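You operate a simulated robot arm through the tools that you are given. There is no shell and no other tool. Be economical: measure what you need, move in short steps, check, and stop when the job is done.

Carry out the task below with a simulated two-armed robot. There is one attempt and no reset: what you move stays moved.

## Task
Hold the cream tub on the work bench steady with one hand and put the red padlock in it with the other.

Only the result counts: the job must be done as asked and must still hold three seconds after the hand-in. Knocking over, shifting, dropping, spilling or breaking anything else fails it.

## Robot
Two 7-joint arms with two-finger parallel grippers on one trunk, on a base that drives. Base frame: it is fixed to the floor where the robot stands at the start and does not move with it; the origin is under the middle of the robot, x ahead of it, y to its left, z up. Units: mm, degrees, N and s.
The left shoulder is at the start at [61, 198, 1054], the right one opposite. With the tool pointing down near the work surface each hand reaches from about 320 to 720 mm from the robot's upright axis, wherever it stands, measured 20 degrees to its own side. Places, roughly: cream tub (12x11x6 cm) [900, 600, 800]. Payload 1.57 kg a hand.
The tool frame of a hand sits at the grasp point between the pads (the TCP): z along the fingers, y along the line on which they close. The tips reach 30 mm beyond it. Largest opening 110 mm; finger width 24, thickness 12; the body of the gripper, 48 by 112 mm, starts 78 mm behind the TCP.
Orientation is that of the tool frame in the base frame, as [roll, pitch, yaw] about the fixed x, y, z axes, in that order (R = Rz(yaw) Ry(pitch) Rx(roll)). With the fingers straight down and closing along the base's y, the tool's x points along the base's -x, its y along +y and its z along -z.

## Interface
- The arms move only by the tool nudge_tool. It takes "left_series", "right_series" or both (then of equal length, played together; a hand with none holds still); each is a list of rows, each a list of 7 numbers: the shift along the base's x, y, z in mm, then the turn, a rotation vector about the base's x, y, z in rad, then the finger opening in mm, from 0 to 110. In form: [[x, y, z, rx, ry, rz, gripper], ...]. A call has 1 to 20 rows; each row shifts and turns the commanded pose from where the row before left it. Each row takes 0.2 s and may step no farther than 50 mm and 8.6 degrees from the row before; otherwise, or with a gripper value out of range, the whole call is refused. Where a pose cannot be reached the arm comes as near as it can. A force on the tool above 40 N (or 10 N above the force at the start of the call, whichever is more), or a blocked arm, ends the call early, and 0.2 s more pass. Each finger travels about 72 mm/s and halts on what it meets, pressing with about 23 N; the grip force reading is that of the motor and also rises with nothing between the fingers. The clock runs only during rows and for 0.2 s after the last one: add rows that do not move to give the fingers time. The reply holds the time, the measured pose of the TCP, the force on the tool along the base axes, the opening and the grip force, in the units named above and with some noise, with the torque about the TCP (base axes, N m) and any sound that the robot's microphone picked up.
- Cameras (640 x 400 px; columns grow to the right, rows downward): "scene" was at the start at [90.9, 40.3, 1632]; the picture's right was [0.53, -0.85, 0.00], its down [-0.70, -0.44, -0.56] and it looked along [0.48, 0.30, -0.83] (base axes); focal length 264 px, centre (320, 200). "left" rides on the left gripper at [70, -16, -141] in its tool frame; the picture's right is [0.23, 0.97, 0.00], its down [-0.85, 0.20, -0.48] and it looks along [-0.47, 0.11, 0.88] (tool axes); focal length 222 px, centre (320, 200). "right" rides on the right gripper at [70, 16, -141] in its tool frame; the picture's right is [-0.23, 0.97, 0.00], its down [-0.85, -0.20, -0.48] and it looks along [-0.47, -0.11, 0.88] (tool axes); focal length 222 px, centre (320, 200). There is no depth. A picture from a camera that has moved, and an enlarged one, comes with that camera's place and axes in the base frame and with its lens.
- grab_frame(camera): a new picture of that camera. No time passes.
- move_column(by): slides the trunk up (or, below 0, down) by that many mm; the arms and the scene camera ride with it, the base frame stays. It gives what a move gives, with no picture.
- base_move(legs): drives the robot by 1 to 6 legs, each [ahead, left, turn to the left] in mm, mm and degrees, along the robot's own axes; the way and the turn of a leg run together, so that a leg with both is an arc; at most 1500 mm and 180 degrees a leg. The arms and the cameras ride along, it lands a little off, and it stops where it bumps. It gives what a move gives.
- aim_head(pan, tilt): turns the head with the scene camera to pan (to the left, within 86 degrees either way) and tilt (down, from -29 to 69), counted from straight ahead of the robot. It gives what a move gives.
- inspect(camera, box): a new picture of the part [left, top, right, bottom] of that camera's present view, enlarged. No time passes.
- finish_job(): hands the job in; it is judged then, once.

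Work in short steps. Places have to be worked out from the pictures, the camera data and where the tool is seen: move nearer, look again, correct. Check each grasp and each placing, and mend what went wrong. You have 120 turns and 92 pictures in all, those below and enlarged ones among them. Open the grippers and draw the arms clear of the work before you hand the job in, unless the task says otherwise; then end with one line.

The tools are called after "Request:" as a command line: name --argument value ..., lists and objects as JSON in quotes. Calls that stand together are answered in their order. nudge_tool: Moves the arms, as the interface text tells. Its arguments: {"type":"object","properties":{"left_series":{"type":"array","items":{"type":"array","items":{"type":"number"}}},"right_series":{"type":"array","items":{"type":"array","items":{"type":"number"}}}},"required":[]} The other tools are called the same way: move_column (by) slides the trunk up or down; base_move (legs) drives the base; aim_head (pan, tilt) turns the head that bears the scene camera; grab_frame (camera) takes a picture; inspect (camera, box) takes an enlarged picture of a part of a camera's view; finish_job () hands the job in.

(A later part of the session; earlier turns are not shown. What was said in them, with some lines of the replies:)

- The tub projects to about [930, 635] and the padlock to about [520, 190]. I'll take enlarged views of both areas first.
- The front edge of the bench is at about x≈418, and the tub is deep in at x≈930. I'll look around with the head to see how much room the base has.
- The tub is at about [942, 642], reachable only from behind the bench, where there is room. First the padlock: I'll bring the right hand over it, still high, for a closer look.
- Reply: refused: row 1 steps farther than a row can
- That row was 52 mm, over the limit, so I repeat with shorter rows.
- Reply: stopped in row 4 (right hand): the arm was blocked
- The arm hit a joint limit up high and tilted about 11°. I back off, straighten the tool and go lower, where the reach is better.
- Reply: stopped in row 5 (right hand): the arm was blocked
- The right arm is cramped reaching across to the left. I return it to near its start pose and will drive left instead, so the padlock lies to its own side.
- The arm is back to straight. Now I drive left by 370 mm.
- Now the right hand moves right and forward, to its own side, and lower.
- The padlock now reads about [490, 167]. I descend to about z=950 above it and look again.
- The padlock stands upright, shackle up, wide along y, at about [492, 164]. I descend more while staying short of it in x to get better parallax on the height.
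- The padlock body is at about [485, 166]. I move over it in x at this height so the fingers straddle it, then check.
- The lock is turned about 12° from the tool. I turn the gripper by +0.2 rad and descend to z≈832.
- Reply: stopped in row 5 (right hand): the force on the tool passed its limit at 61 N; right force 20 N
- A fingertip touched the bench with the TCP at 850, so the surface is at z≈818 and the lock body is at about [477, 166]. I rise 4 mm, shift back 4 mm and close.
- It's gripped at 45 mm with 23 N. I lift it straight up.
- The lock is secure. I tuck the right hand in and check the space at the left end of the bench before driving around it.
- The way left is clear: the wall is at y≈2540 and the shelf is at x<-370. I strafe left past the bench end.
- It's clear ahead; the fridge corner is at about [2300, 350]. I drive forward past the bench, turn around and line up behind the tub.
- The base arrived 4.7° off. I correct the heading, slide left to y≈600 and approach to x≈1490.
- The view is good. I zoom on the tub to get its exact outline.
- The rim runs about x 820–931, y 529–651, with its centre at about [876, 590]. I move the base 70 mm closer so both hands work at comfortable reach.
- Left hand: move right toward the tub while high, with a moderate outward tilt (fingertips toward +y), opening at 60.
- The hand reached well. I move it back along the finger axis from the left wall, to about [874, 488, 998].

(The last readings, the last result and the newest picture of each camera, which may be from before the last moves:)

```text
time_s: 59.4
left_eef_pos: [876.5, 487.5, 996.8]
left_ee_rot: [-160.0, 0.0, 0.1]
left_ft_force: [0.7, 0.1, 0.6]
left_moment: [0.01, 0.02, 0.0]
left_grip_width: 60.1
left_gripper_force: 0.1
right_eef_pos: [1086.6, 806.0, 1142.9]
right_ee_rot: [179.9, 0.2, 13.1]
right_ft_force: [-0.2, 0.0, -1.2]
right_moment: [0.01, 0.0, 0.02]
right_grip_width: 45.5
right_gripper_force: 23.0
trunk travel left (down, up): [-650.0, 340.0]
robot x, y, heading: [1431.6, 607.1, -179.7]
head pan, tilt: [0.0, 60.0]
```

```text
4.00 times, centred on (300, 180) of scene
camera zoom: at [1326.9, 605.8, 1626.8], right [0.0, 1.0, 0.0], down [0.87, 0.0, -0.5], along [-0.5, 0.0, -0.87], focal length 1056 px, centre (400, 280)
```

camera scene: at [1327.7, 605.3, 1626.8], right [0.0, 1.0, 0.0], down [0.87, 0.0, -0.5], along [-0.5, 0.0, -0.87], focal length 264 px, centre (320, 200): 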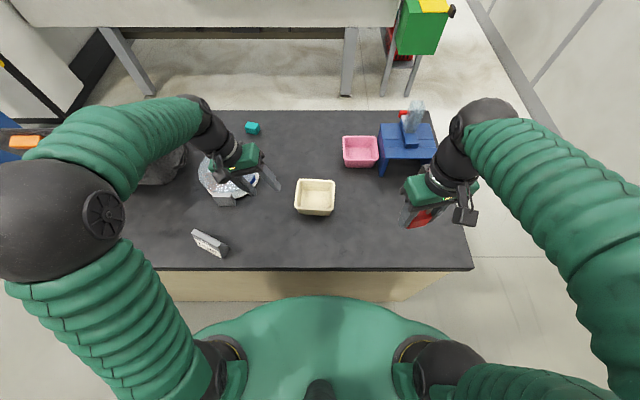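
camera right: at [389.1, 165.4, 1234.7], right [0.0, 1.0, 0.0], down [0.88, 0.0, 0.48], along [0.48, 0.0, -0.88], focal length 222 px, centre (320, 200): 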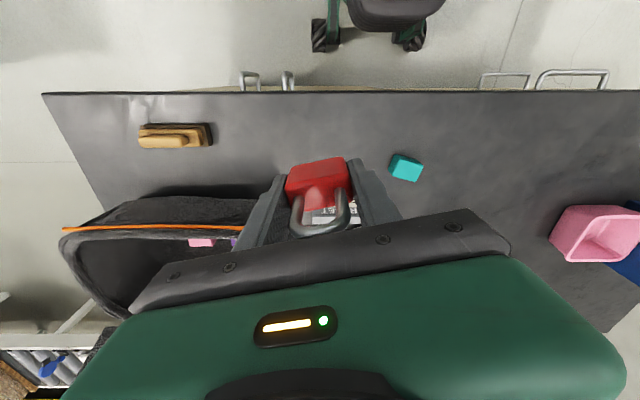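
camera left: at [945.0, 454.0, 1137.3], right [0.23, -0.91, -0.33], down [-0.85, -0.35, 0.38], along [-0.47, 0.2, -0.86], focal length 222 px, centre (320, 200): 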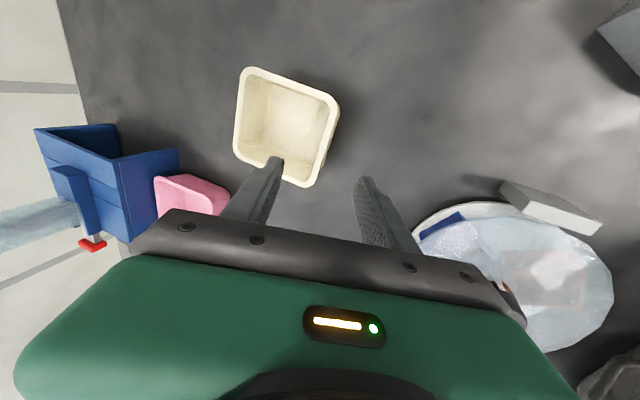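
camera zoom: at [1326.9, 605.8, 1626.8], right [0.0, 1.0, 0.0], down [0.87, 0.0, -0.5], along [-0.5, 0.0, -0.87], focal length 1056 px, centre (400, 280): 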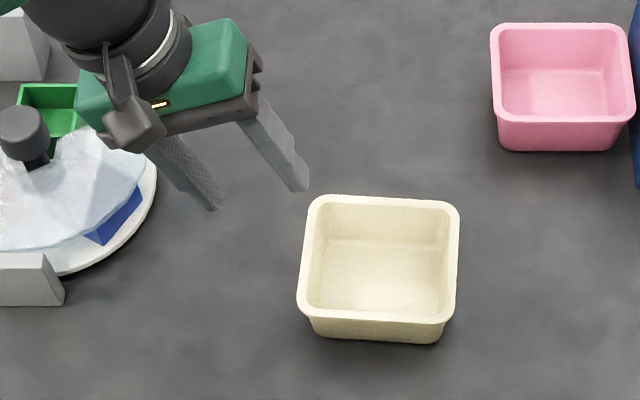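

The left camera confirms the wall's outer edge at y≈527, with wall mid ≈531. I slide down the finger axis so one finger goes inside and one outside, opening 60.

Request:
nudge_tool --left_series '[[0, 14, -38, 0, 0, 0, 60], [0, 14, -38, 0, 0, 0, 60], [0, 8, -22, 0, 0, 0, 60], [0, 0, 0, 0, 0, 0, 60]]'

Request:
grab_frame --camera "left"

Request:
inspect --camera "scene" --box '[220, 130, 380, 230]'

```text
time_s: 60.4
left_eef_pos: [875.7, 524.2, 898.7]
left_ee_rot: [-160.0, 0.0, 0.3]
left_ft_force: [0.4, -0.2, -0.9]
left_moment: [0.0, -0.01, 0.02]
left_grip_width: 60.1
left_gripper_force: 0.0
right_eef_pos: [1086.7, 806.0, 1143.3]
right_ee_rot: [179.9, 0.1, 13.0]
right_ft_force: [0.1, 0.2, -0.3]
right_moment: [0.01, -0.01, 0.01]
right_grip_width: 45.3
right_gripper_force: 22.9
trunk travel left (down, up): [-650.0, 340.0]
robot x, y, heading: [1431.0, 605.2, -179.8]
head pan, tilt: [0.0, 60.0]
```

```text
57 pictures are left
camera left: at [944.4, 490.3, 1038.8], right [0.23, -0.91, -0.33], down [-0.85, -0.35, 0.38], along [-0.47, 0.2, -0.86], focal length 222 px, centre (320, 200)
```

left: 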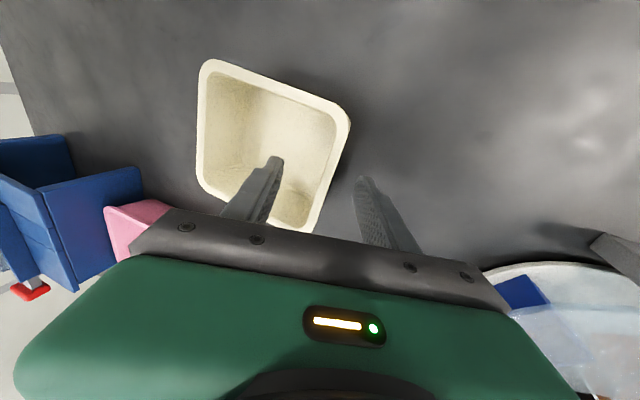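

```text
4.00 times, centred on (300, 180) of scene
camera zoom: at [1326.5, 605.9, 1626.8], right [0.0, 1.0, 0.0], down [0.87, 0.0, -0.5], along [-0.5, 0.0, -0.87], focal length 1056 px, centre (400, 280)
```

zoom: 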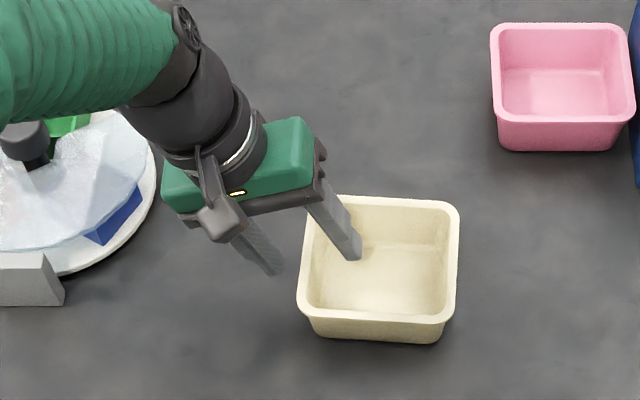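

One finger is inside and one outside. I go 16 mm deeper along the axis and close.

Request:
nudge_tool --left_series '[[0, 5, -15, 0, 0, 0, 60], [0, 0, 0, 0, 0, 0, 45], [0, 0, 0, 0, 0, 0, 35], [0, 0, 0, 0, 0, 0, 25]]'

Request:
grab_frame --camera "left"

```text
time_s: 61.4
left_eef_pos: [874.1, 528.2, 882.8]
left_ee_rot: [-160.1, 0.0, 0.2]
left_ft_force: [-0.3, 0.5, 0.7]
left_moment: [0.0, 0.02, -0.06]
left_grip_width: 24.9
left_gripper_force: 0.0
right_eef_pos: [1087.2, 805.9, 1143.1]
right_ee_rot: [180.0, 0.1, 13.1]
right_ft_force: [-0.1, -0.1, -1.4]
right_moment: [-0.01, 0.0, -0.01]
right_grip_width: 45.3
right_gripper_force: 23.5
trunk travel left (down, up): [-650.0, 340.0]
robot x, y, heading: [1427.8, 605.1, -179.7]
head pan, tilt: [0.0, 60.0]
```

```text
55 pictures are left
camera left: at [943.2, 495.2, 1024.4], right [0.23, -0.91, -0.33], down [-0.85, -0.35, 0.38], along [-0.47, 0.2, -0.86], focal length 222 px, centre (320, 200)
```

left: 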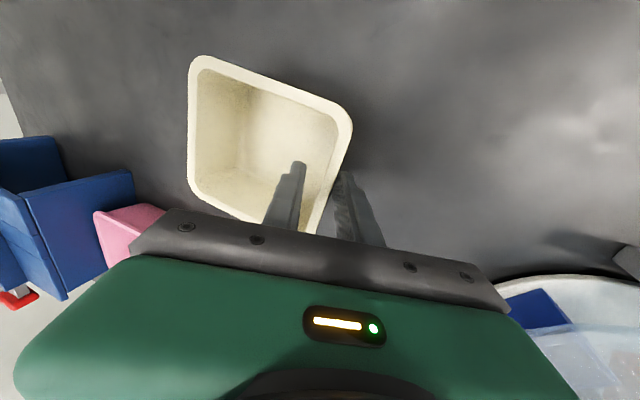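

Request:
nudge_tool --left_series '[[0, 0, 0, 0, 0, 0, 18], [0, 0, 0, 0, 0, 0, 12], [0, 0, 0, 0, 0, 0, 12]]'

Request:
inspect --camera "left" --box '[240, 130, 400, 230]'

```text
time_s: 62.2
left_eef_pos: [875.3, 528.5, 884.0]
left_ee_rot: [-160.2, 0.0, 0.2]
left_ft_force: [0.8, 0.8, -0.6]
left_moment: [0.05, 0.0, 0.0]
left_grip_width: 12.1
left_gripper_force: 0.2
right_eef_pos: [1087.3, 805.8, 1142.5]
right_ee_rot: [180.0, 0.1, 13.0]
right_ft_force: [0.1, -0.2, -1.0]
right_moment: [0.03, -0.02, -0.01]
right_grip_width: 45.7
right_gripper_force: 23.4
trunk travel left (down, up): [-650.0, 340.0]
robot x, y, heading: [1429.9, 610.1, -179.5]
head pan, tilt: [0.0, 60.0]
```

```text
4.00 times, centred on (320, 180) of left
camera zoom: at [943.5, 495.2, 1024.5], right [0.23, -0.91, -0.33], down [-0.85, -0.35, 0.38], along [-0.47, 0.2, -0.86], focal length 888 px, centre (320, 280)
```

zoom: 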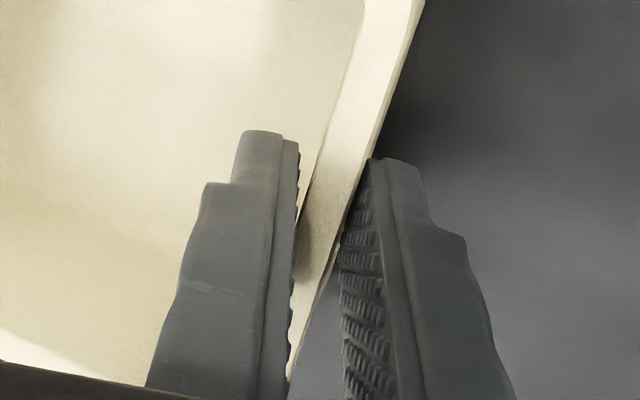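

Both pads are beside the wall and nothing has moved. I close the last millimetres.

Request:
nudge_tool --left_series '[[0, 0, 0, 0, 0, 0, 6], [0, 0, 0, 0, 0, 0, 2], [0, 0, 0, 0, 0, 0, 0], [0, 0, 0, 0, 0, 0, 0]]'

Request:
inspect --camera "scene" --box '[220, 130, 380, 230]'

```text
time_s: 63.2
left_eef_pos: [874.4, 527.8, 884.5]
left_ee_rot: [-160.1, 0.1, 0.2]
left_ft_force: [0.7, -0.1, -0.4]
left_moment: [-0.08, 0.0, 0.0]
left_grip_width: 3.3
left_gripper_force: 22.7
right_eef_pos: [1086.2, 806.3, 1142.9]
right_ee_rot: [179.9, 0.1, 13.0]
right_ft_force: [0.1, 0.0, -0.4]
right_moment: [-0.04, 0.04, 0.0]
right_grip_width: 45.3
right_gripper_force: 22.7
trunk travel left (down, up): [-650.0, 340.0]
robot x, y, heading: [1428.3, 603.4, -180.0]
head pan, tilt: [0.0, 60.0]
```

```text
4.00 times, centred on (300, 180) of scene
camera zoom: at [1326.3, 605.9, 1626.7], right [0.0, 1.0, 0.0], down [0.87, 0.0, -0.5], along [-0.5, 0.0, -0.87], focal length 1056 px, centre (400, 280)
```

zoom: 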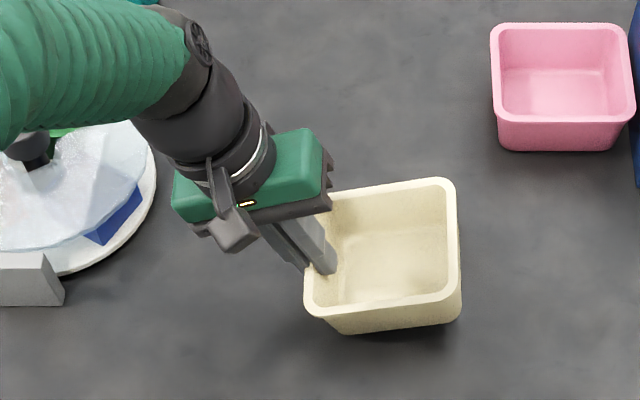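

Clamping with a tilted tool made the wall follow the fingers and raised the tub's right side a bit. I turn the hand back toward vertical so the tub sits flat, watching force.

Request:
nudge_tool --left_series '[[0, 0, 0, -0.05, 0, 0, 0], [0, 0, 0, -0.05, 0, 0, 0], [0, 0, 0, -0.05, 0, 0, 0], [0, 0, 0, 0, 0, 0, 0]]'

Request:
inspect --camera "scene" --box '[220, 130, 380, 230]'

```text
time_s: 64.2
left_eef_pos: [874.8, 530.3, 885.4]
left_ee_rot: [-168.7, 0.2, 0.2]
left_ft_force: [-0.8, 5.7, 15.2]
left_moment: [0.47, -0.47, 0.15]
left_grip_width: 3.5
left_gripper_force: 22.9
right_eef_pos: [1088.8, 808.4, 1143.2]
right_ee_rot: [179.8, 0.2, 13.0]
right_ft_force: [0.4, 0.8, -0.9]
right_moment: [0.0, 0.01, 0.01]
right_grip_width: 45.9
right_gripper_force: 23.1
trunk travel left (down, up): [-650.0, 340.0]
robot x, y, heading: [1428.3, 605.6, -179.8]
head pan, tilt: [0.0, 60.0]
```

```text
4.00 times, centred on (300, 180) of scene
camera zoom: at [1329.4, 608.8, 1627.2], right [0.0, 1.0, 0.0], down [0.87, 0.0, -0.5], along [-0.5, 0.0, -0.87], focal length 1056 px, centre (400, 280)
```

zoom: 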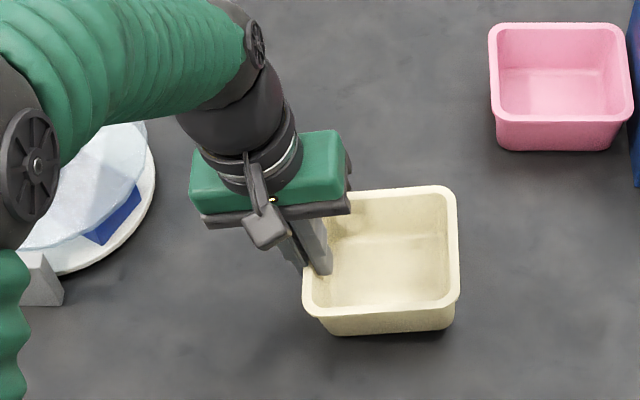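

It now presses down with 15 N. I raise slightly while turning a little more.

Request:
nudge_tool --left_series '[[0, 0, 2, -0.03, 0, 0, 0], [0, 0, 1, -0.03, 0, 0, 0], [0, 0, 0, 0, 0, 0, 0]]'

Request:
inspect --camera "scene" --box '[220, 130, 380, 230]'

Request:
grab_frame --camera "left"

```text
time_s: 65.0
left_eef_pos: [875.4, 528.2, 887.1]
left_ee_rot: [-172.2, -0.1, 0.3]
left_ft_force: [-0.2, -0.5, 4.3]
left_moment: [0.03, 0.09, 0.01]
left_grip_width: 3.4
left_gripper_force: 23.2
right_eef_pos: [1088.3, 807.3, 1142.6]
right_ee_rot: [-180.0, 0.2, 13.0]
right_ft_force: [-0.3, 0.3, -1.7]
right_moment: [0.0, 0.0, 0.01]
right_grip_width: 45.6
right_gripper_force: 22.8
trunk travel left (down, up): [-650.0, 340.0]
robot x, y, heading: [1431.5, 603.4, -179.6]
head pan, tilt: [0.0, 60.0]
```

```text
4.00 times, centred on (300, 180) of scene
camera zoom: at [1327.4, 606.6, 1626.7], right [0.0, 1.0, 0.0], down [0.87, 0.0, -0.5], along [-0.5, 0.0, -0.87], focal length 1056 px, centre (400, 280)
```

zoom: 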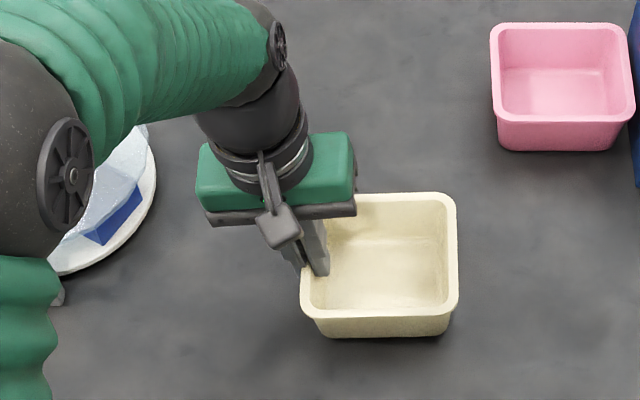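

```text
50 pictures are left
camera left: at [945.3, 524.4, 1030.5], right [0.23, -0.96, -0.13], down [-0.85, -0.27, 0.45], along [-0.47, 0.01, -0.89], focal length 222 px, centre (320, 200)
```

left: 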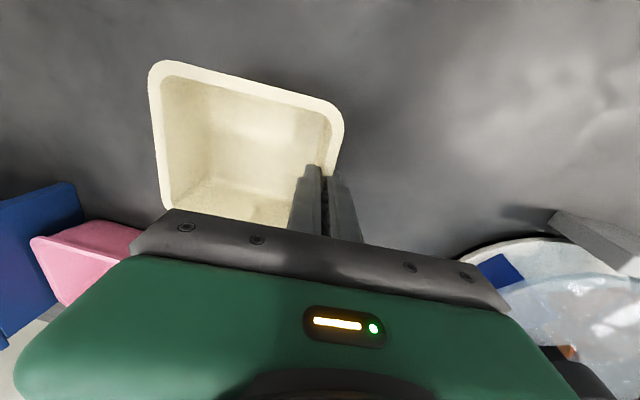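

The tub sits flat, held with 23 N and only 4 N of load. Now I turn the right hand by +77° so it closes along x, while moving forward, still high.

Request:
nudge_tool --right_series '[[-10, -5, 0, 0, 0, 0.134, 20], [-10, -5, 0, 0, 0, 0.134, 20], [-10, -5, 0, 0, 0, 0.134, 20], [-10, -5, 0, 0, 0, 0.134, 20], [-10, -5, 0, 0, 0, 0.134, 20], [-10, -5, 0, 0, 0, 0.134, 20], [-10, -5, 0, 0, 0, 0.134, 20], [-10, -5, 0, 0, 0, 0.134, 20], [-10, -5, 0, 0, 0, 0.134, 20], [-10, -5, 0, 0, 0, 0.134, 20], [0, 0, 0, 0, 0, 0, 20]]'

Request:
grab_frame --camera "scene"

```text
time_s: 67.4
left_eef_pos: [876.9, 528.5, 887.0]
left_ee_rot: [-172.1, 0.0, 0.2]
left_ft_force: [0.0, -1.0, -1.5]
left_moment: [-0.07, 0.0, -0.01]
left_grip_width: 3.4
left_gripper_force: 22.8
right_eef_pos: [986.9, 754.7, 1143.2]
right_ee_rot: [179.9, 0.3, 89.8]
right_ft_force: [0.2, 0.0, -0.8]
right_moment: [-0.03, 0.01, 0.02]
right_grip_width: 45.7
right_gripper_force: 23.5
trunk travel left (down, up): [-650.0, 340.0]
robot x, y, heading: [1429.8, 602.6, -180.0]
head pan, tilt: [0.0, 60.0]
```

```text
49 pictures are left
camera scene: at [1326.0, 606.0, 1626.7], right [0.0, 1.0, 0.0], down [0.87, 0.0, -0.5], along [-0.5, 0.0, -0.87], focal length 264 px, centre (320, 200)
```

scene: 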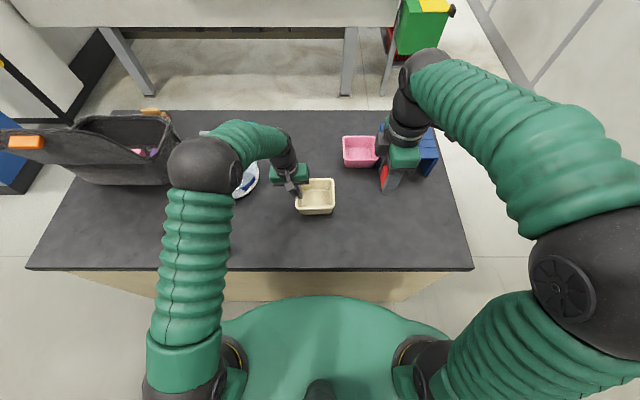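

The right hand is aligned. I move it toward the tub, leaning slightly outward (-0.12 rad) for clearance from the left gripper, and stop short to look.

Request:
nudge_tool --right_series '[[-27, -20, -25, -0.03, 0, 0, 20], [-27, -20, -25, -0.03, 0, 0, 20], [-27, -20, -25, -0.03, 0, 0, 20], [-26, -20, -25, -0.03, 0, 0, 20], [0, 0, -20, 0, 0, 0, 20], [0, 0, 0, 0, 0, 0, 20]]'

Request:
inspect --camera "scene" --box '[240, 100, 480, 250]'

Request:
grab_frame --camera "right"

```text
time_s: 68.8
left_eef_pos: [875.3, 528.1, 886.9]
left_ee_rot: [-172.2, 0.0, 0.2]
left_ft_force: [0.6, -1.2, -1.3]
left_moment: [-0.04, 0.0, -0.01]
left_grip_width: 3.1
left_gripper_force: 23.2
right_eef_pos: [878.7, 673.1, 1021.8]
right_ee_rot: [179.9, 7.0, 89.7]
right_ft_force: [0.4, 0.3, -1.0]
right_moment: [0.0, -0.01, -0.05]
right_grip_width: 45.3
right_gripper_force: 23.3
trunk travel left (down, up): [-650.0, 340.0]
robot x, y, heading: [1424.0, 605.0, -179.7]
head pan, tilt: [0.0, 60.0]
```

```text
2.67 times, centred on (360, 175) of scene
camera zoom: at [1324.8, 605.8, 1626.6], right [0.0, 1.0, 0.0], down [0.87, 0.0, -0.5], along [-0.5, 0.0, -0.87], focal length 704 px, centre (213, 267)
```

zoom: 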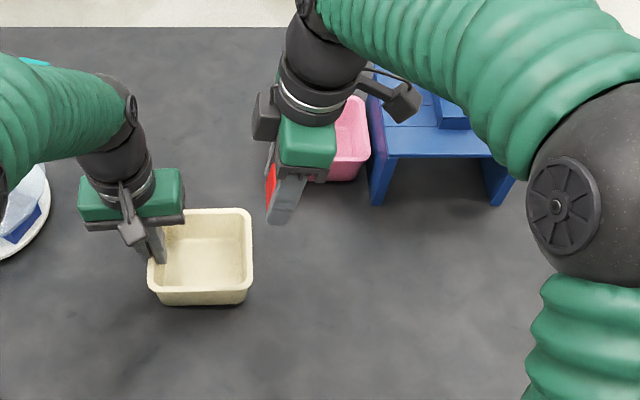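

```text
47 pictures are left
camera right: at [894.8, 761.2, 1154.5], right [0.97, -0.23, 0.03], down [-0.2, -0.79, 0.58], along [-0.11, -0.57, -0.81], focal length 222 px, centre (320, 200)
```

right: 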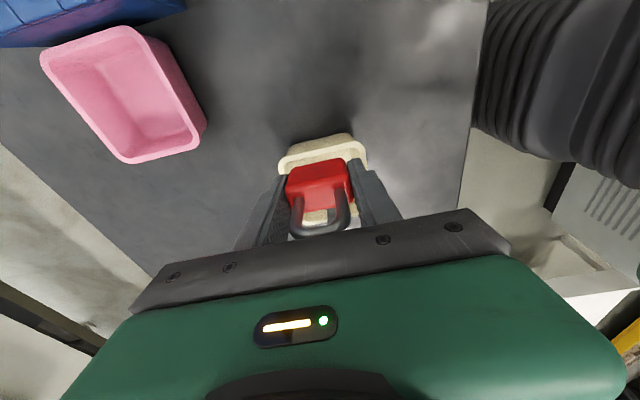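

Clearance to the left gripper will be tight, so I lean another 7° outward and move over the tub at z≈960.

Request:
nudge_tool --right_series '[[0, -20, -15, -0.04, 0, 0, 20], [0, -20, -15, -0.04, 0, 0, 20], [0, -18, -15, -0.04, 0, 0, 20], [0, 0, -15, 0, 0, 0, 20], [0, 0, 0, 0, 0, 0, 20]]'

Request:
inspect --camera "scene" --box '[220, 110, 412, 230]'

Request:
grab_frame --camera "right"

Request:
grab_frame --camera "left"

```text
time_s: 70.0
left_eef_pos: [876.2, 528.3, 886.7]
left_ee_rot: [-172.2, 0.0, 0.2]
left_ft_force: [-0.5, -0.6, -1.0]
left_moment: [-0.05, 0.02, -0.01]
left_grip_width: 3.2
left_gripper_force: 22.7
right_eef_pos: [879.5, 618.5, 962.1]
right_ee_rot: [179.8, 13.9, 89.8]
right_ft_force: [-0.5, -0.1, -1.5]
right_moment: [-0.04, -0.03, 0.0]
right_grip_width: 45.6
right_gripper_force: 22.9
trunk travel left (down, up): [-650.0, 340.0]
robot x, y, heading: [1428.7, 608.5, -179.8]
head pan, tilt: [0.0, 60.0]
```

```text
3.33 times, centred on (316, 170) of scene
camera zoom: at [1325.0, 605.6, 1626.7], right [0.0, 1.0, 0.0], down [0.87, 0.0, -0.5], along [-0.5, 0.0, -0.87], focal length 880 px, centre (333, 300)
```

zoom: 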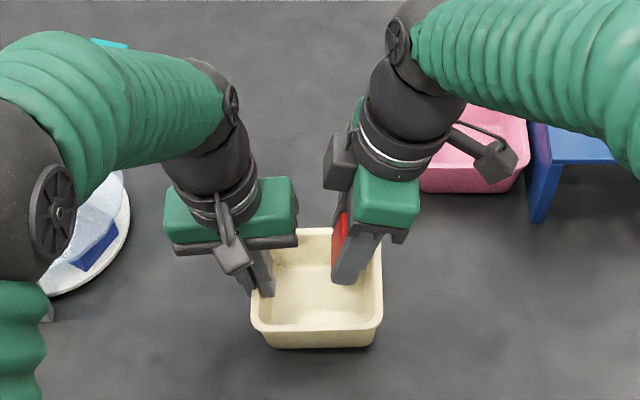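

```text
45 pictures are left
camera right: at [895.8, 719.9, 1083.1], right [0.97, -0.22, 0.06], down [-0.2, -0.71, 0.67], along [-0.11, -0.66, -0.74], focal length 222 px, centre (320, 200)
```

right: 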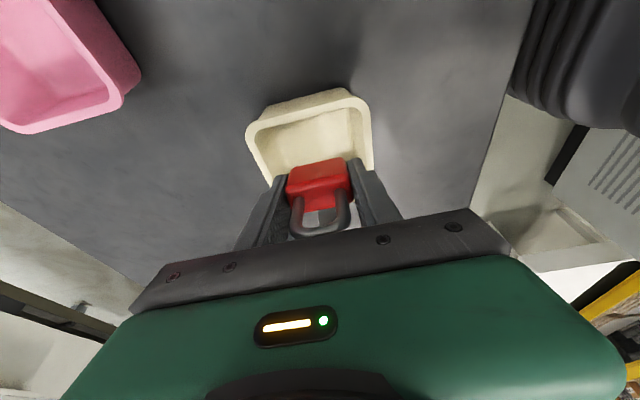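

```text
44 pictures are left
camera left: at [944.9, 524.2, 1030.8], right [0.23, -0.96, -0.13], down [-0.85, -0.27, 0.45], along [-0.47, 0.01, -0.88], focal length 222 px, centre (320, 200)
```

left: 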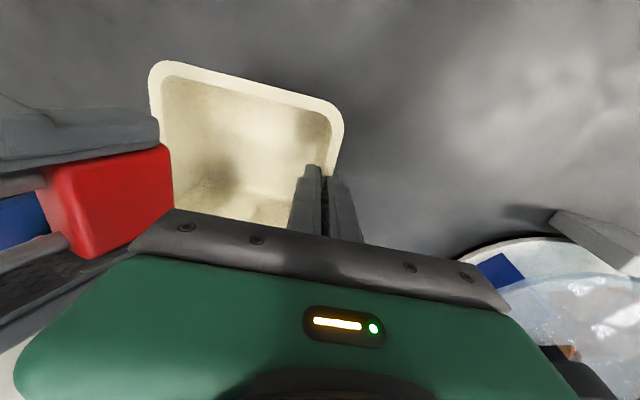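

Alignment is good and the gap to the left gripper is about 24 mm. I descend vertically toward z≈873 in small steps.

Request:
nudge_tool --right_series '[[0, -1, -25, 0, 0, 0, 20], [0, -1, -25, 0, 0, 0, 20], [0, 0, -20, 0, 0, 0, 20], [0, 0, 0, 0, 0, 0, 20]]'

Request:
inspect --camera "scene" --box '[220, 110, 412, 230]'

Request:
grab_frame --camera "right"

Request:
grab_frame --camera "left"

```text
time_s: 71.0
left_eef_pos: [875.9, 528.3, 886.6]
left_ee_rot: [-172.2, 0.0, 0.2]
left_ft_force: [0.3, 0.2, -0.3]
left_moment: [-0.09, 0.01, 0.01]
left_grip_width: 3.2
left_gripper_force: 22.4
right_eef_pos: [881.5, 615.5, 893.1]
right_ee_rot: [179.8, 13.9, 89.8]
right_ft_force: [-0.4, 0.3, -0.6]
right_moment: [0.0, -0.01, 0.04]
right_grip_width: 45.5
right_gripper_force: 23.0
trunk travel left (down, up): [-650.0, 340.0]
robot x, y, heading: [1427.9, 602.1, -179.6]
head pan, tilt: [0.0, 60.0]
```

```text
3.33 times, centred on (316, 170) of scene
camera zoom: at [1324.8, 605.6, 1626.7], right [0.0, 1.0, 0.0], down [0.87, 0.0, -0.5], along [-0.5, 0.0, -0.87], focal length 880 px, centre (333, 300)
```

zoom: 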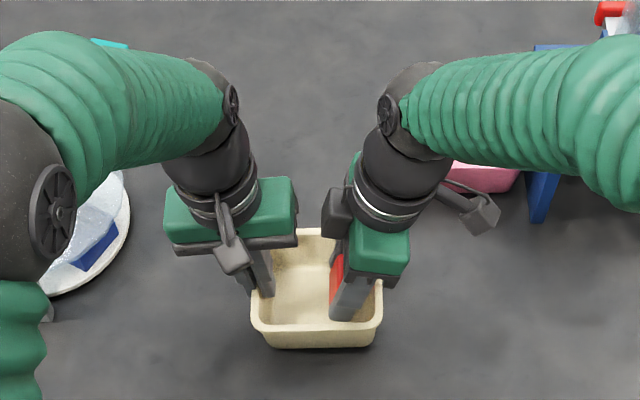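

```text
42 pictures are left
camera right: at [896.1, 717.4, 1013.4], right [0.97, -0.22, 0.06], down [-0.2, -0.71, 0.67], along [-0.11, -0.66, -0.74], focal length 222 px, centre (320, 200)
```

right: 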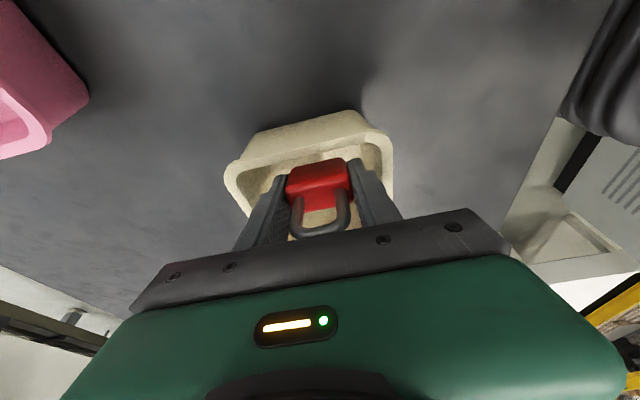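

```text
41 pictures are left
camera left: at [944.8, 524.2, 1030.7], right [0.23, -0.96, -0.13], down [-0.85, -0.27, 0.45], along [-0.47, 0.01, -0.88], focal length 222 px, centre (320, 200)
```

left: 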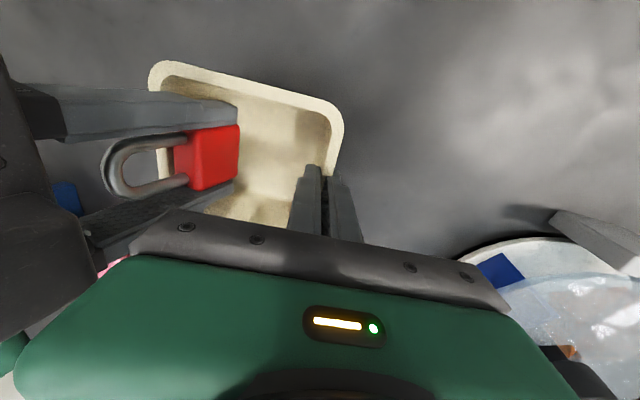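

The lock is inside the rim. I shift 5 mm in -x to centre it and go down 18 mm more.

Request:
nudge_tool --right_series '[[-5, -1, -8, 0, 0, 0, 20], [0, 0, -10, 0, 0, 0, 20], [0, 0, 0, 0, 0, 0, 20]]'

Request:
grab_frame --camera "right"

Request:
grab_frame --camera "left"

```text
time_s: 71.8
left_eef_pos: [875.7, 527.1, 887.0]
left_ee_rot: [-172.1, -0.1, 0.2]
left_ft_force: [0.3, -0.6, -1.4]
left_moment: [-0.05, -0.01, -0.02]
left_grip_width: 3.3
left_gripper_force: 23.0
right_eef_pos: [875.4, 613.7, 873.7]
right_ee_rot: [179.9, 13.8, 89.8]
right_ft_force: [0.9, -0.4, -0.2]
right_moment: [0.04, 0.0, -0.01]
right_grip_width: 45.8
right_gripper_force: 22.5
trunk travel left (down, up): [-650.0, 340.0]
robot x, y, heading: [1426.1, 603.8, -179.7]
head pan, tilt: [0.0, 60.0]
```

```text
40 pictures are left
camera right: at [890.7, 716.7, 995.7], right [0.97, -0.22, 0.06], down [-0.2, -0.71, 0.67], along [-0.11, -0.66, -0.74], focal length 222 px, centre (320, 200)
```

right: 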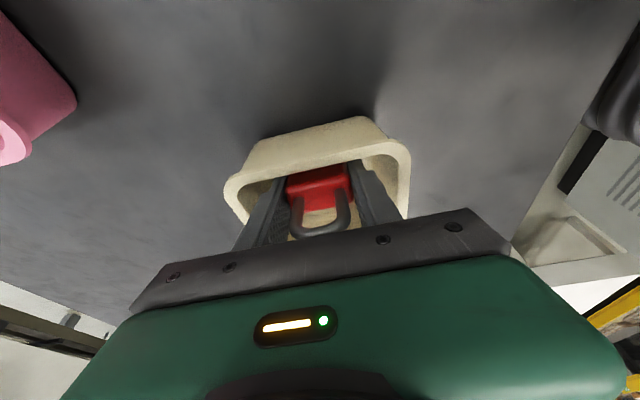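

```text
39 pictures are left
camera left: at [944.8, 524.2, 1030.7], right [0.23, -0.96, -0.13], down [-0.85, -0.27, 0.45], along [-0.47, 0.01, -0.88], focal length 222 px, centre (320, 200)
```

left: 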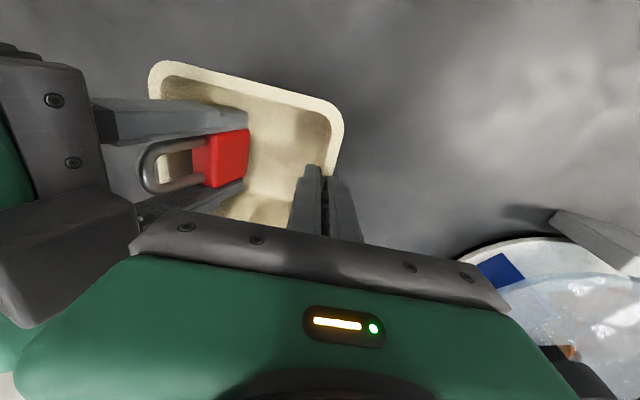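

It's well inside and centred. I go down 6 mm more (force-watched) and open gently to 60.

Request:
nudge_tool --right_series '[[0, 0, -6, 0, 0, 0, 20], [0, 0, 0, 0, 0, 0, 48], [0, 0, 0, 0, 0, 0, 54], [0, 0, 0, 0, 0, 0, 60], [0, 0, 0, 0, 0, 0, 60], [0, 0, 0, 0, 0, 0, 60]]'

Request:
grab_frame --camera "right"

Request:
grab_frame --camera "left"

```text
time_s: 73.2
left_eef_pos: [875.3, 528.9, 885.5]
left_ee_rot: [-172.1, 0.0, 0.2]
left_ft_force: [-0.3, -0.5, -1.0]
left_moment: [-0.14, 0.0, -0.02]
left_grip_width: 3.4
left_gripper_force: 22.5
right_eef_pos: [875.8, 615.5, 866.9]
right_ee_rot: [179.7, 13.9, 89.8]
right_ft_force: [0.7, 0.1, 0.5]
right_moment: [-0.02, -0.02, -0.03]
right_grip_width: 60.0
right_gripper_force: 0.0
trunk travel left (down, up): [-650.0, 340.0]
robot x, y, heading: [1430.0, 605.6, -179.6]
head pan, tilt: [0.0, 60.0]
```

```text
38 pictures are left
camera right: at [890.5, 716.8, 989.7], right [0.97, -0.22, 0.06], down [-0.2, -0.71, 0.67], along [-0.11, -0.66, -0.74], focal length 222 px, centre (320, 200)
```

right: 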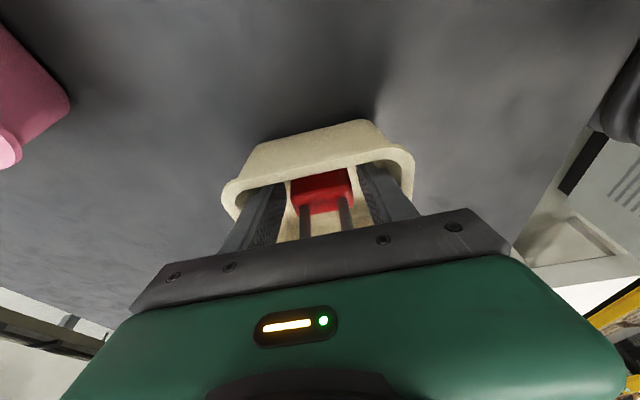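

```text
37 pictures are left
camera left: at [944.6, 524.2, 1030.6], right [0.23, -0.96, -0.13], down [-0.85, -0.27, 0.45], along [-0.47, 0.01, -0.88], focal length 222 px, centre (320, 200)
```

left: 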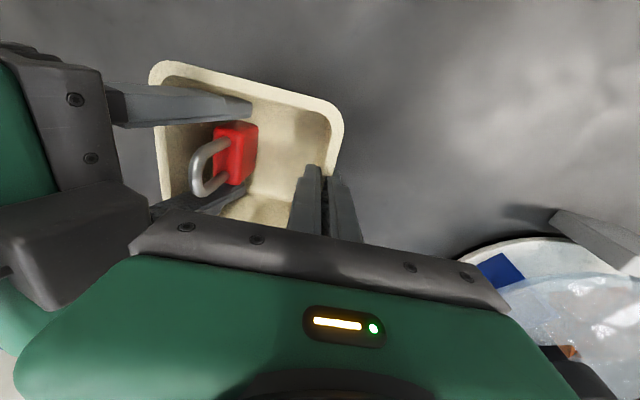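

The lock has been released and stands in the tub. I withdraw the right hand along its finger axis.

Request:
nudge_tool --right_series '[[0, 5, 20, 0, 0, 0, 60], [0, 7, 28, 0, 0, 0, 60], [0, 9, 36, 0, 0, 0, 60], [0, 10, 40, 0, 0, 0, 60], [0, 20, 40, 0, 0, 0, 60], [10, 40, 20, 0, 0, 0, 60], [10, 40, 20, 0, 0, 0, 60], [0, 0, 0, 0, 0, 0, 60]]'

Request:
inspect --camera "scene" --box '[220, 110, 412, 230]'

Request:
grab_frame --camera "left"

```text
time_s: 75.0
left_eef_pos: [874.9, 528.3, 886.3]
left_ee_rot: [-172.1, 0.0, 0.2]
left_ft_force: [-0.1, 0.7, 0.1]
left_moment: [-0.05, -0.11, -0.02]
left_grip_width: 3.3
left_gripper_force: 23.0
right_eef_pos: [895.4, 744.7, 1073.0]
right_ee_rot: [179.8, 13.9, 89.8]
right_ft_force: [-0.4, 0.8, -0.1]
right_moment: [-0.02, -0.01, -0.03]
right_grip_width: 59.9
right_gripper_force: 0.1
trunk travel left (down, up): [-650.0, 340.0]
robot x, y, heading: [1426.2, 603.4, -179.9]
head pan, tilt: [0.0, 60.0]
```

```text
3.33 times, centred on (316, 170) of scene
camera zoom: at [1324.5, 606.5, 1626.6], right [0.0, 1.0, 0.0], down [0.87, 0.0, -0.5], along [-0.5, 0.0, -0.87], focal length 880 px, centre (333, 300)
```

zoom: 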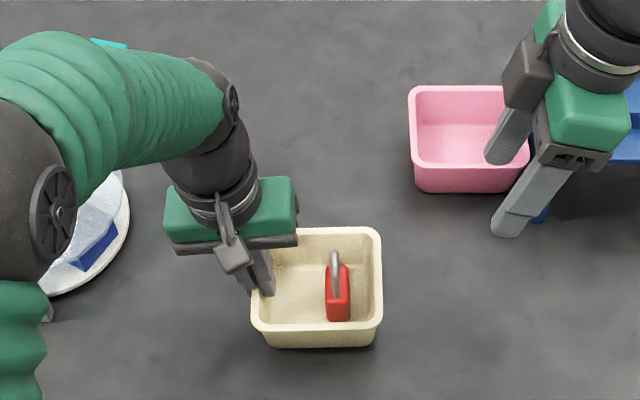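

```text
35 pictures are left
camera left: at [944.1, 524.9, 1030.5], right [0.23, -0.96, -0.13], down [-0.85, -0.27, 0.45], along [-0.47, 0.01, -0.88], focal length 222 px, centre (320, 200)
```

left: 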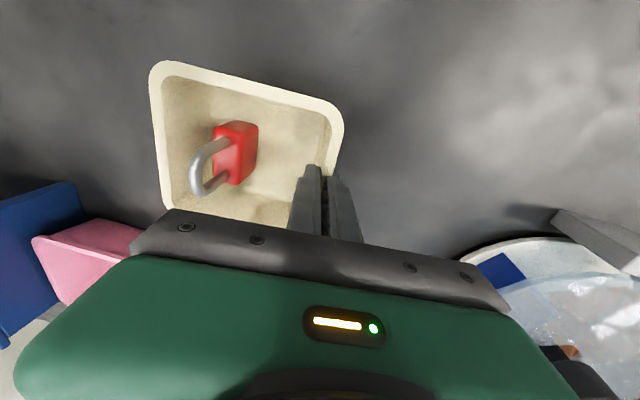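

The padlock stands in the tub. I settle the tub by 1.5 mm, then open the left hand slowly.

Request:
nudge_tool --left_series '[[0, 0, -1.5, 0, 0, 0, 0], [0, 0, 0, 0, 0, 0, 6], [0, 0, 0, 0, 0, 0, 14], [0, 0, 0, 0, 0, 0, 24], [0, 0, 0, 0, 0, 0, 32], [0, 0, 0, 0, 0, 0, 32]]'

Request:
grab_frame --camera "left"

```text
time_s: 76.4
left_eef_pos: [875.3, 528.4, 884.6]
left_ee_rot: [-172.0, 0.0, 0.2]
left_ft_force: [0.1, 0.1, 0.3]
left_moment: [0.0, 0.0, 0.01]
left_grip_width: 31.9
left_gripper_force: 0.2
right_eef_pos: [894.7, 744.4, 1074.4]
right_ee_rot: [179.9, 13.9, 89.8]
right_ft_force: [-0.7, 0.1, 0.1]
right_moment: [0.0, 0.02, -0.01]
right_grip_width: 60.3
right_gripper_force: 0.1
trunk travel left (down, up): [-650.0, 340.0]
robot x, y, heading: [1430.7, 605.2, -179.7]
head pan, tilt: [0.0, 60.0]
```

```text
34 pictures are left
camera left: at [944.9, 524.9, 1029.5], right [0.23, -0.96, -0.13], down [-0.85, -0.27, 0.45], along [-0.47, 0.01, -0.88], focal length 222 px, centre (320, 200)
```

left: 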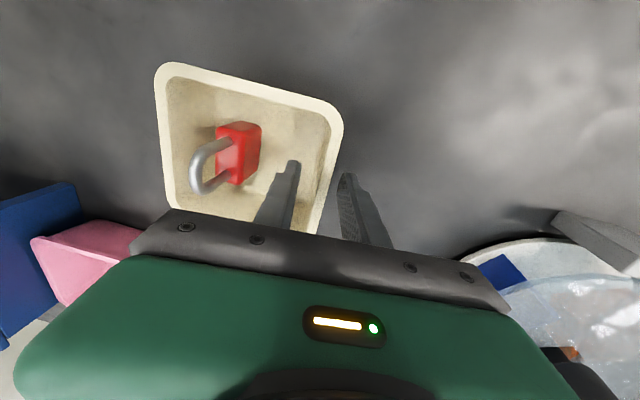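

Both pads are free of the wall. I withdraw the left hand up along its axis, then back toward the robot, and the right hand back too.

Request:
nudge_tool --left_series '[[0, -2, 15, 0, 0, 0, 32], [0, -4, 28, 0, 0, 0, 32], [0, -5, 35, 0, 0, 0, 32], [0, -6, 40, 0, 0, 0, 32], [10, -10, 35, 0, 0, 0, 32], [30, -25, 20, 0, 0, 0, 32], [35, -25, 5, 0, 0, 0, 32], [0, 0, 0, 0, 0, 0, 32]]' --right_series '[[0, 0, 0, 0, 0, 0, 60], [0, 0, 0, 0, 0, 0, 60], [20, 10, 10, 0, 0, 0, 60], [20, 10, 10, 0, 0, 0, 60], [20, 10, 10, 0, 0, 0, 60], [20, 10, 10, 0, 0, 0, 60], [20, 10, 0, 0, 0, 0, 60], [0, 0, 0, 0, 0, 0, 60]]'

Request:
grab_frame --camera "scene"

Request:
inspect --camera "scene" --box '[220, 110, 412, 230]'

```text
time_s: 78.2
left_eef_pos: [948.2, 450.2, 1062.1]
left_ee_rot: [-172.1, -0.1, 0.3]
left_ft_force: [0.4, 0.5, 0.9]
left_moment: [0.02, 0.01, -0.02]
left_grip_width: 32.1
left_gripper_force: 0.1
right_eef_pos: [994.2, 796.3, 1111.2]
right_ee_rot: [179.7, 13.9, 89.9]
right_ft_force: [0.1, 0.5, 0.1]
right_moment: [0.0, -0.01, 0.0]
right_grip_width: 60.1
right_gripper_force: 0.0
trunk travel left (down, up): [-650.0, 340.0]
robot x, y, heading: [1429.3, 604.7, -180.2]
head pan, tilt: [0.0, 60.0]
```

```text
33 pictures are left
camera scene: at [1324.7, 605.8, 1626.6], right [0.0, 1.0, 0.0], down [0.87, 0.0, -0.5], along [-0.5, 0.0, -0.87], focal length 264 px, centre (320, 200)
```

scene: 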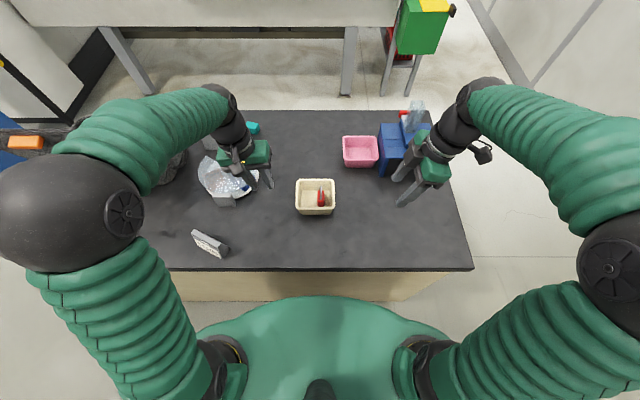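

```text
3.33 times, centred on (316, 170) of scene
camera zoom: at [1324.7, 605.8, 1626.6], right [0.0, 1.0, 0.0], down [0.87, 0.0, -0.5], along [-0.5, 0.0, -0.87], focal length 880 px, centre (333, 300)
```

zoom: 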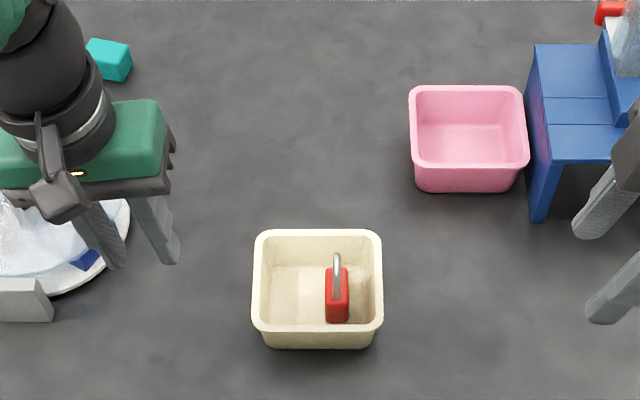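

The padlock is in the tub, the tub is flat and nothing else has moved. I open the grippers and draw both arms a bit further back and up.

Request:
nudge_tool --left_series '[[25, -15, 20, 0, 0, 0, 60], [30, -25, 20, 0, 0, 0, 90], [30, -30, 15, 0, 0, 0, 110], [30, -30, 10, 0, 0, 0, 110], [0, 0, 0, 0, 0, 0, 110]]' --right_series '[[25, 10, 10, 0, 0, 0, 80], [25, 10, 10, 0, 0, 0, 110], [25, 0, 10, 0, 0, 0, 110], [25, 0, 0, 0, 0, 0, 110], [0, 0, 0, 0, 0, 0, 110]]'

Request:
grab_frame --camera "scene"

```text
time_s: 79.4
left_eef_pos: [1065.6, 350.4, 1128.8]
left_ee_rot: [-172.1, 0.0, 0.2]
left_ft_force: [0.3, 0.2, 0.2]
left_moment: [0.0, -0.03, 0.0]
left_grip_width: 110.0
left_gripper_force: 0.1
right_eef_pos: [1094.9, 816.1, 1143.0]
right_ee_rot: [179.8, 13.9, 89.8]
right_ft_force: [-0.9, 1.0, -0.4]
right_moment: [0.0, 0.01, 0.02]
right_grip_width: 109.8
right_gripper_force: 0.1
trunk travel left (down, up): [-650.0, 340.0]
robot x, y, heading: [1433.4, 606.0, -179.6]
head pan, tilt: [0.0, 60.0]
```

```text
31 pictures are left
camera scene: at [1326.9, 605.5, 1626.8], right [0.0, 1.0, 0.0], down [0.87, 0.0, -0.5], along [-0.5, 0.0, -0.87], focal length 264 px, centre (320, 200)
```

scene: 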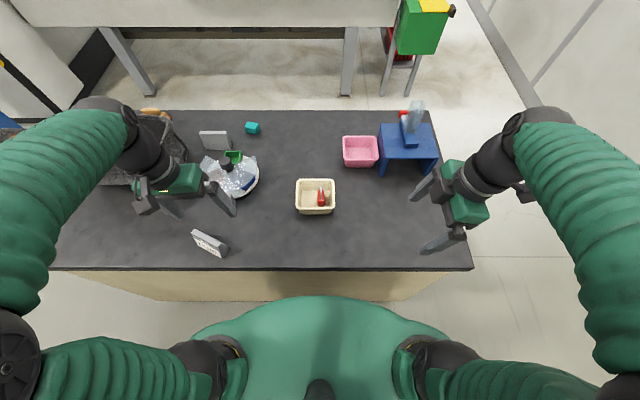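

Everything is in place and both arms are clear, so I hand the job in.

Request:
finish_job

```text
The job is handed in.
```

The red padlock is standing in the cream tub: the left hand held the tub while the right hand put it in. The tub tipped slightly when first gripped and I levelled it before placing the lock. The last picture shows nothing else moved, and both arms are open and clear.
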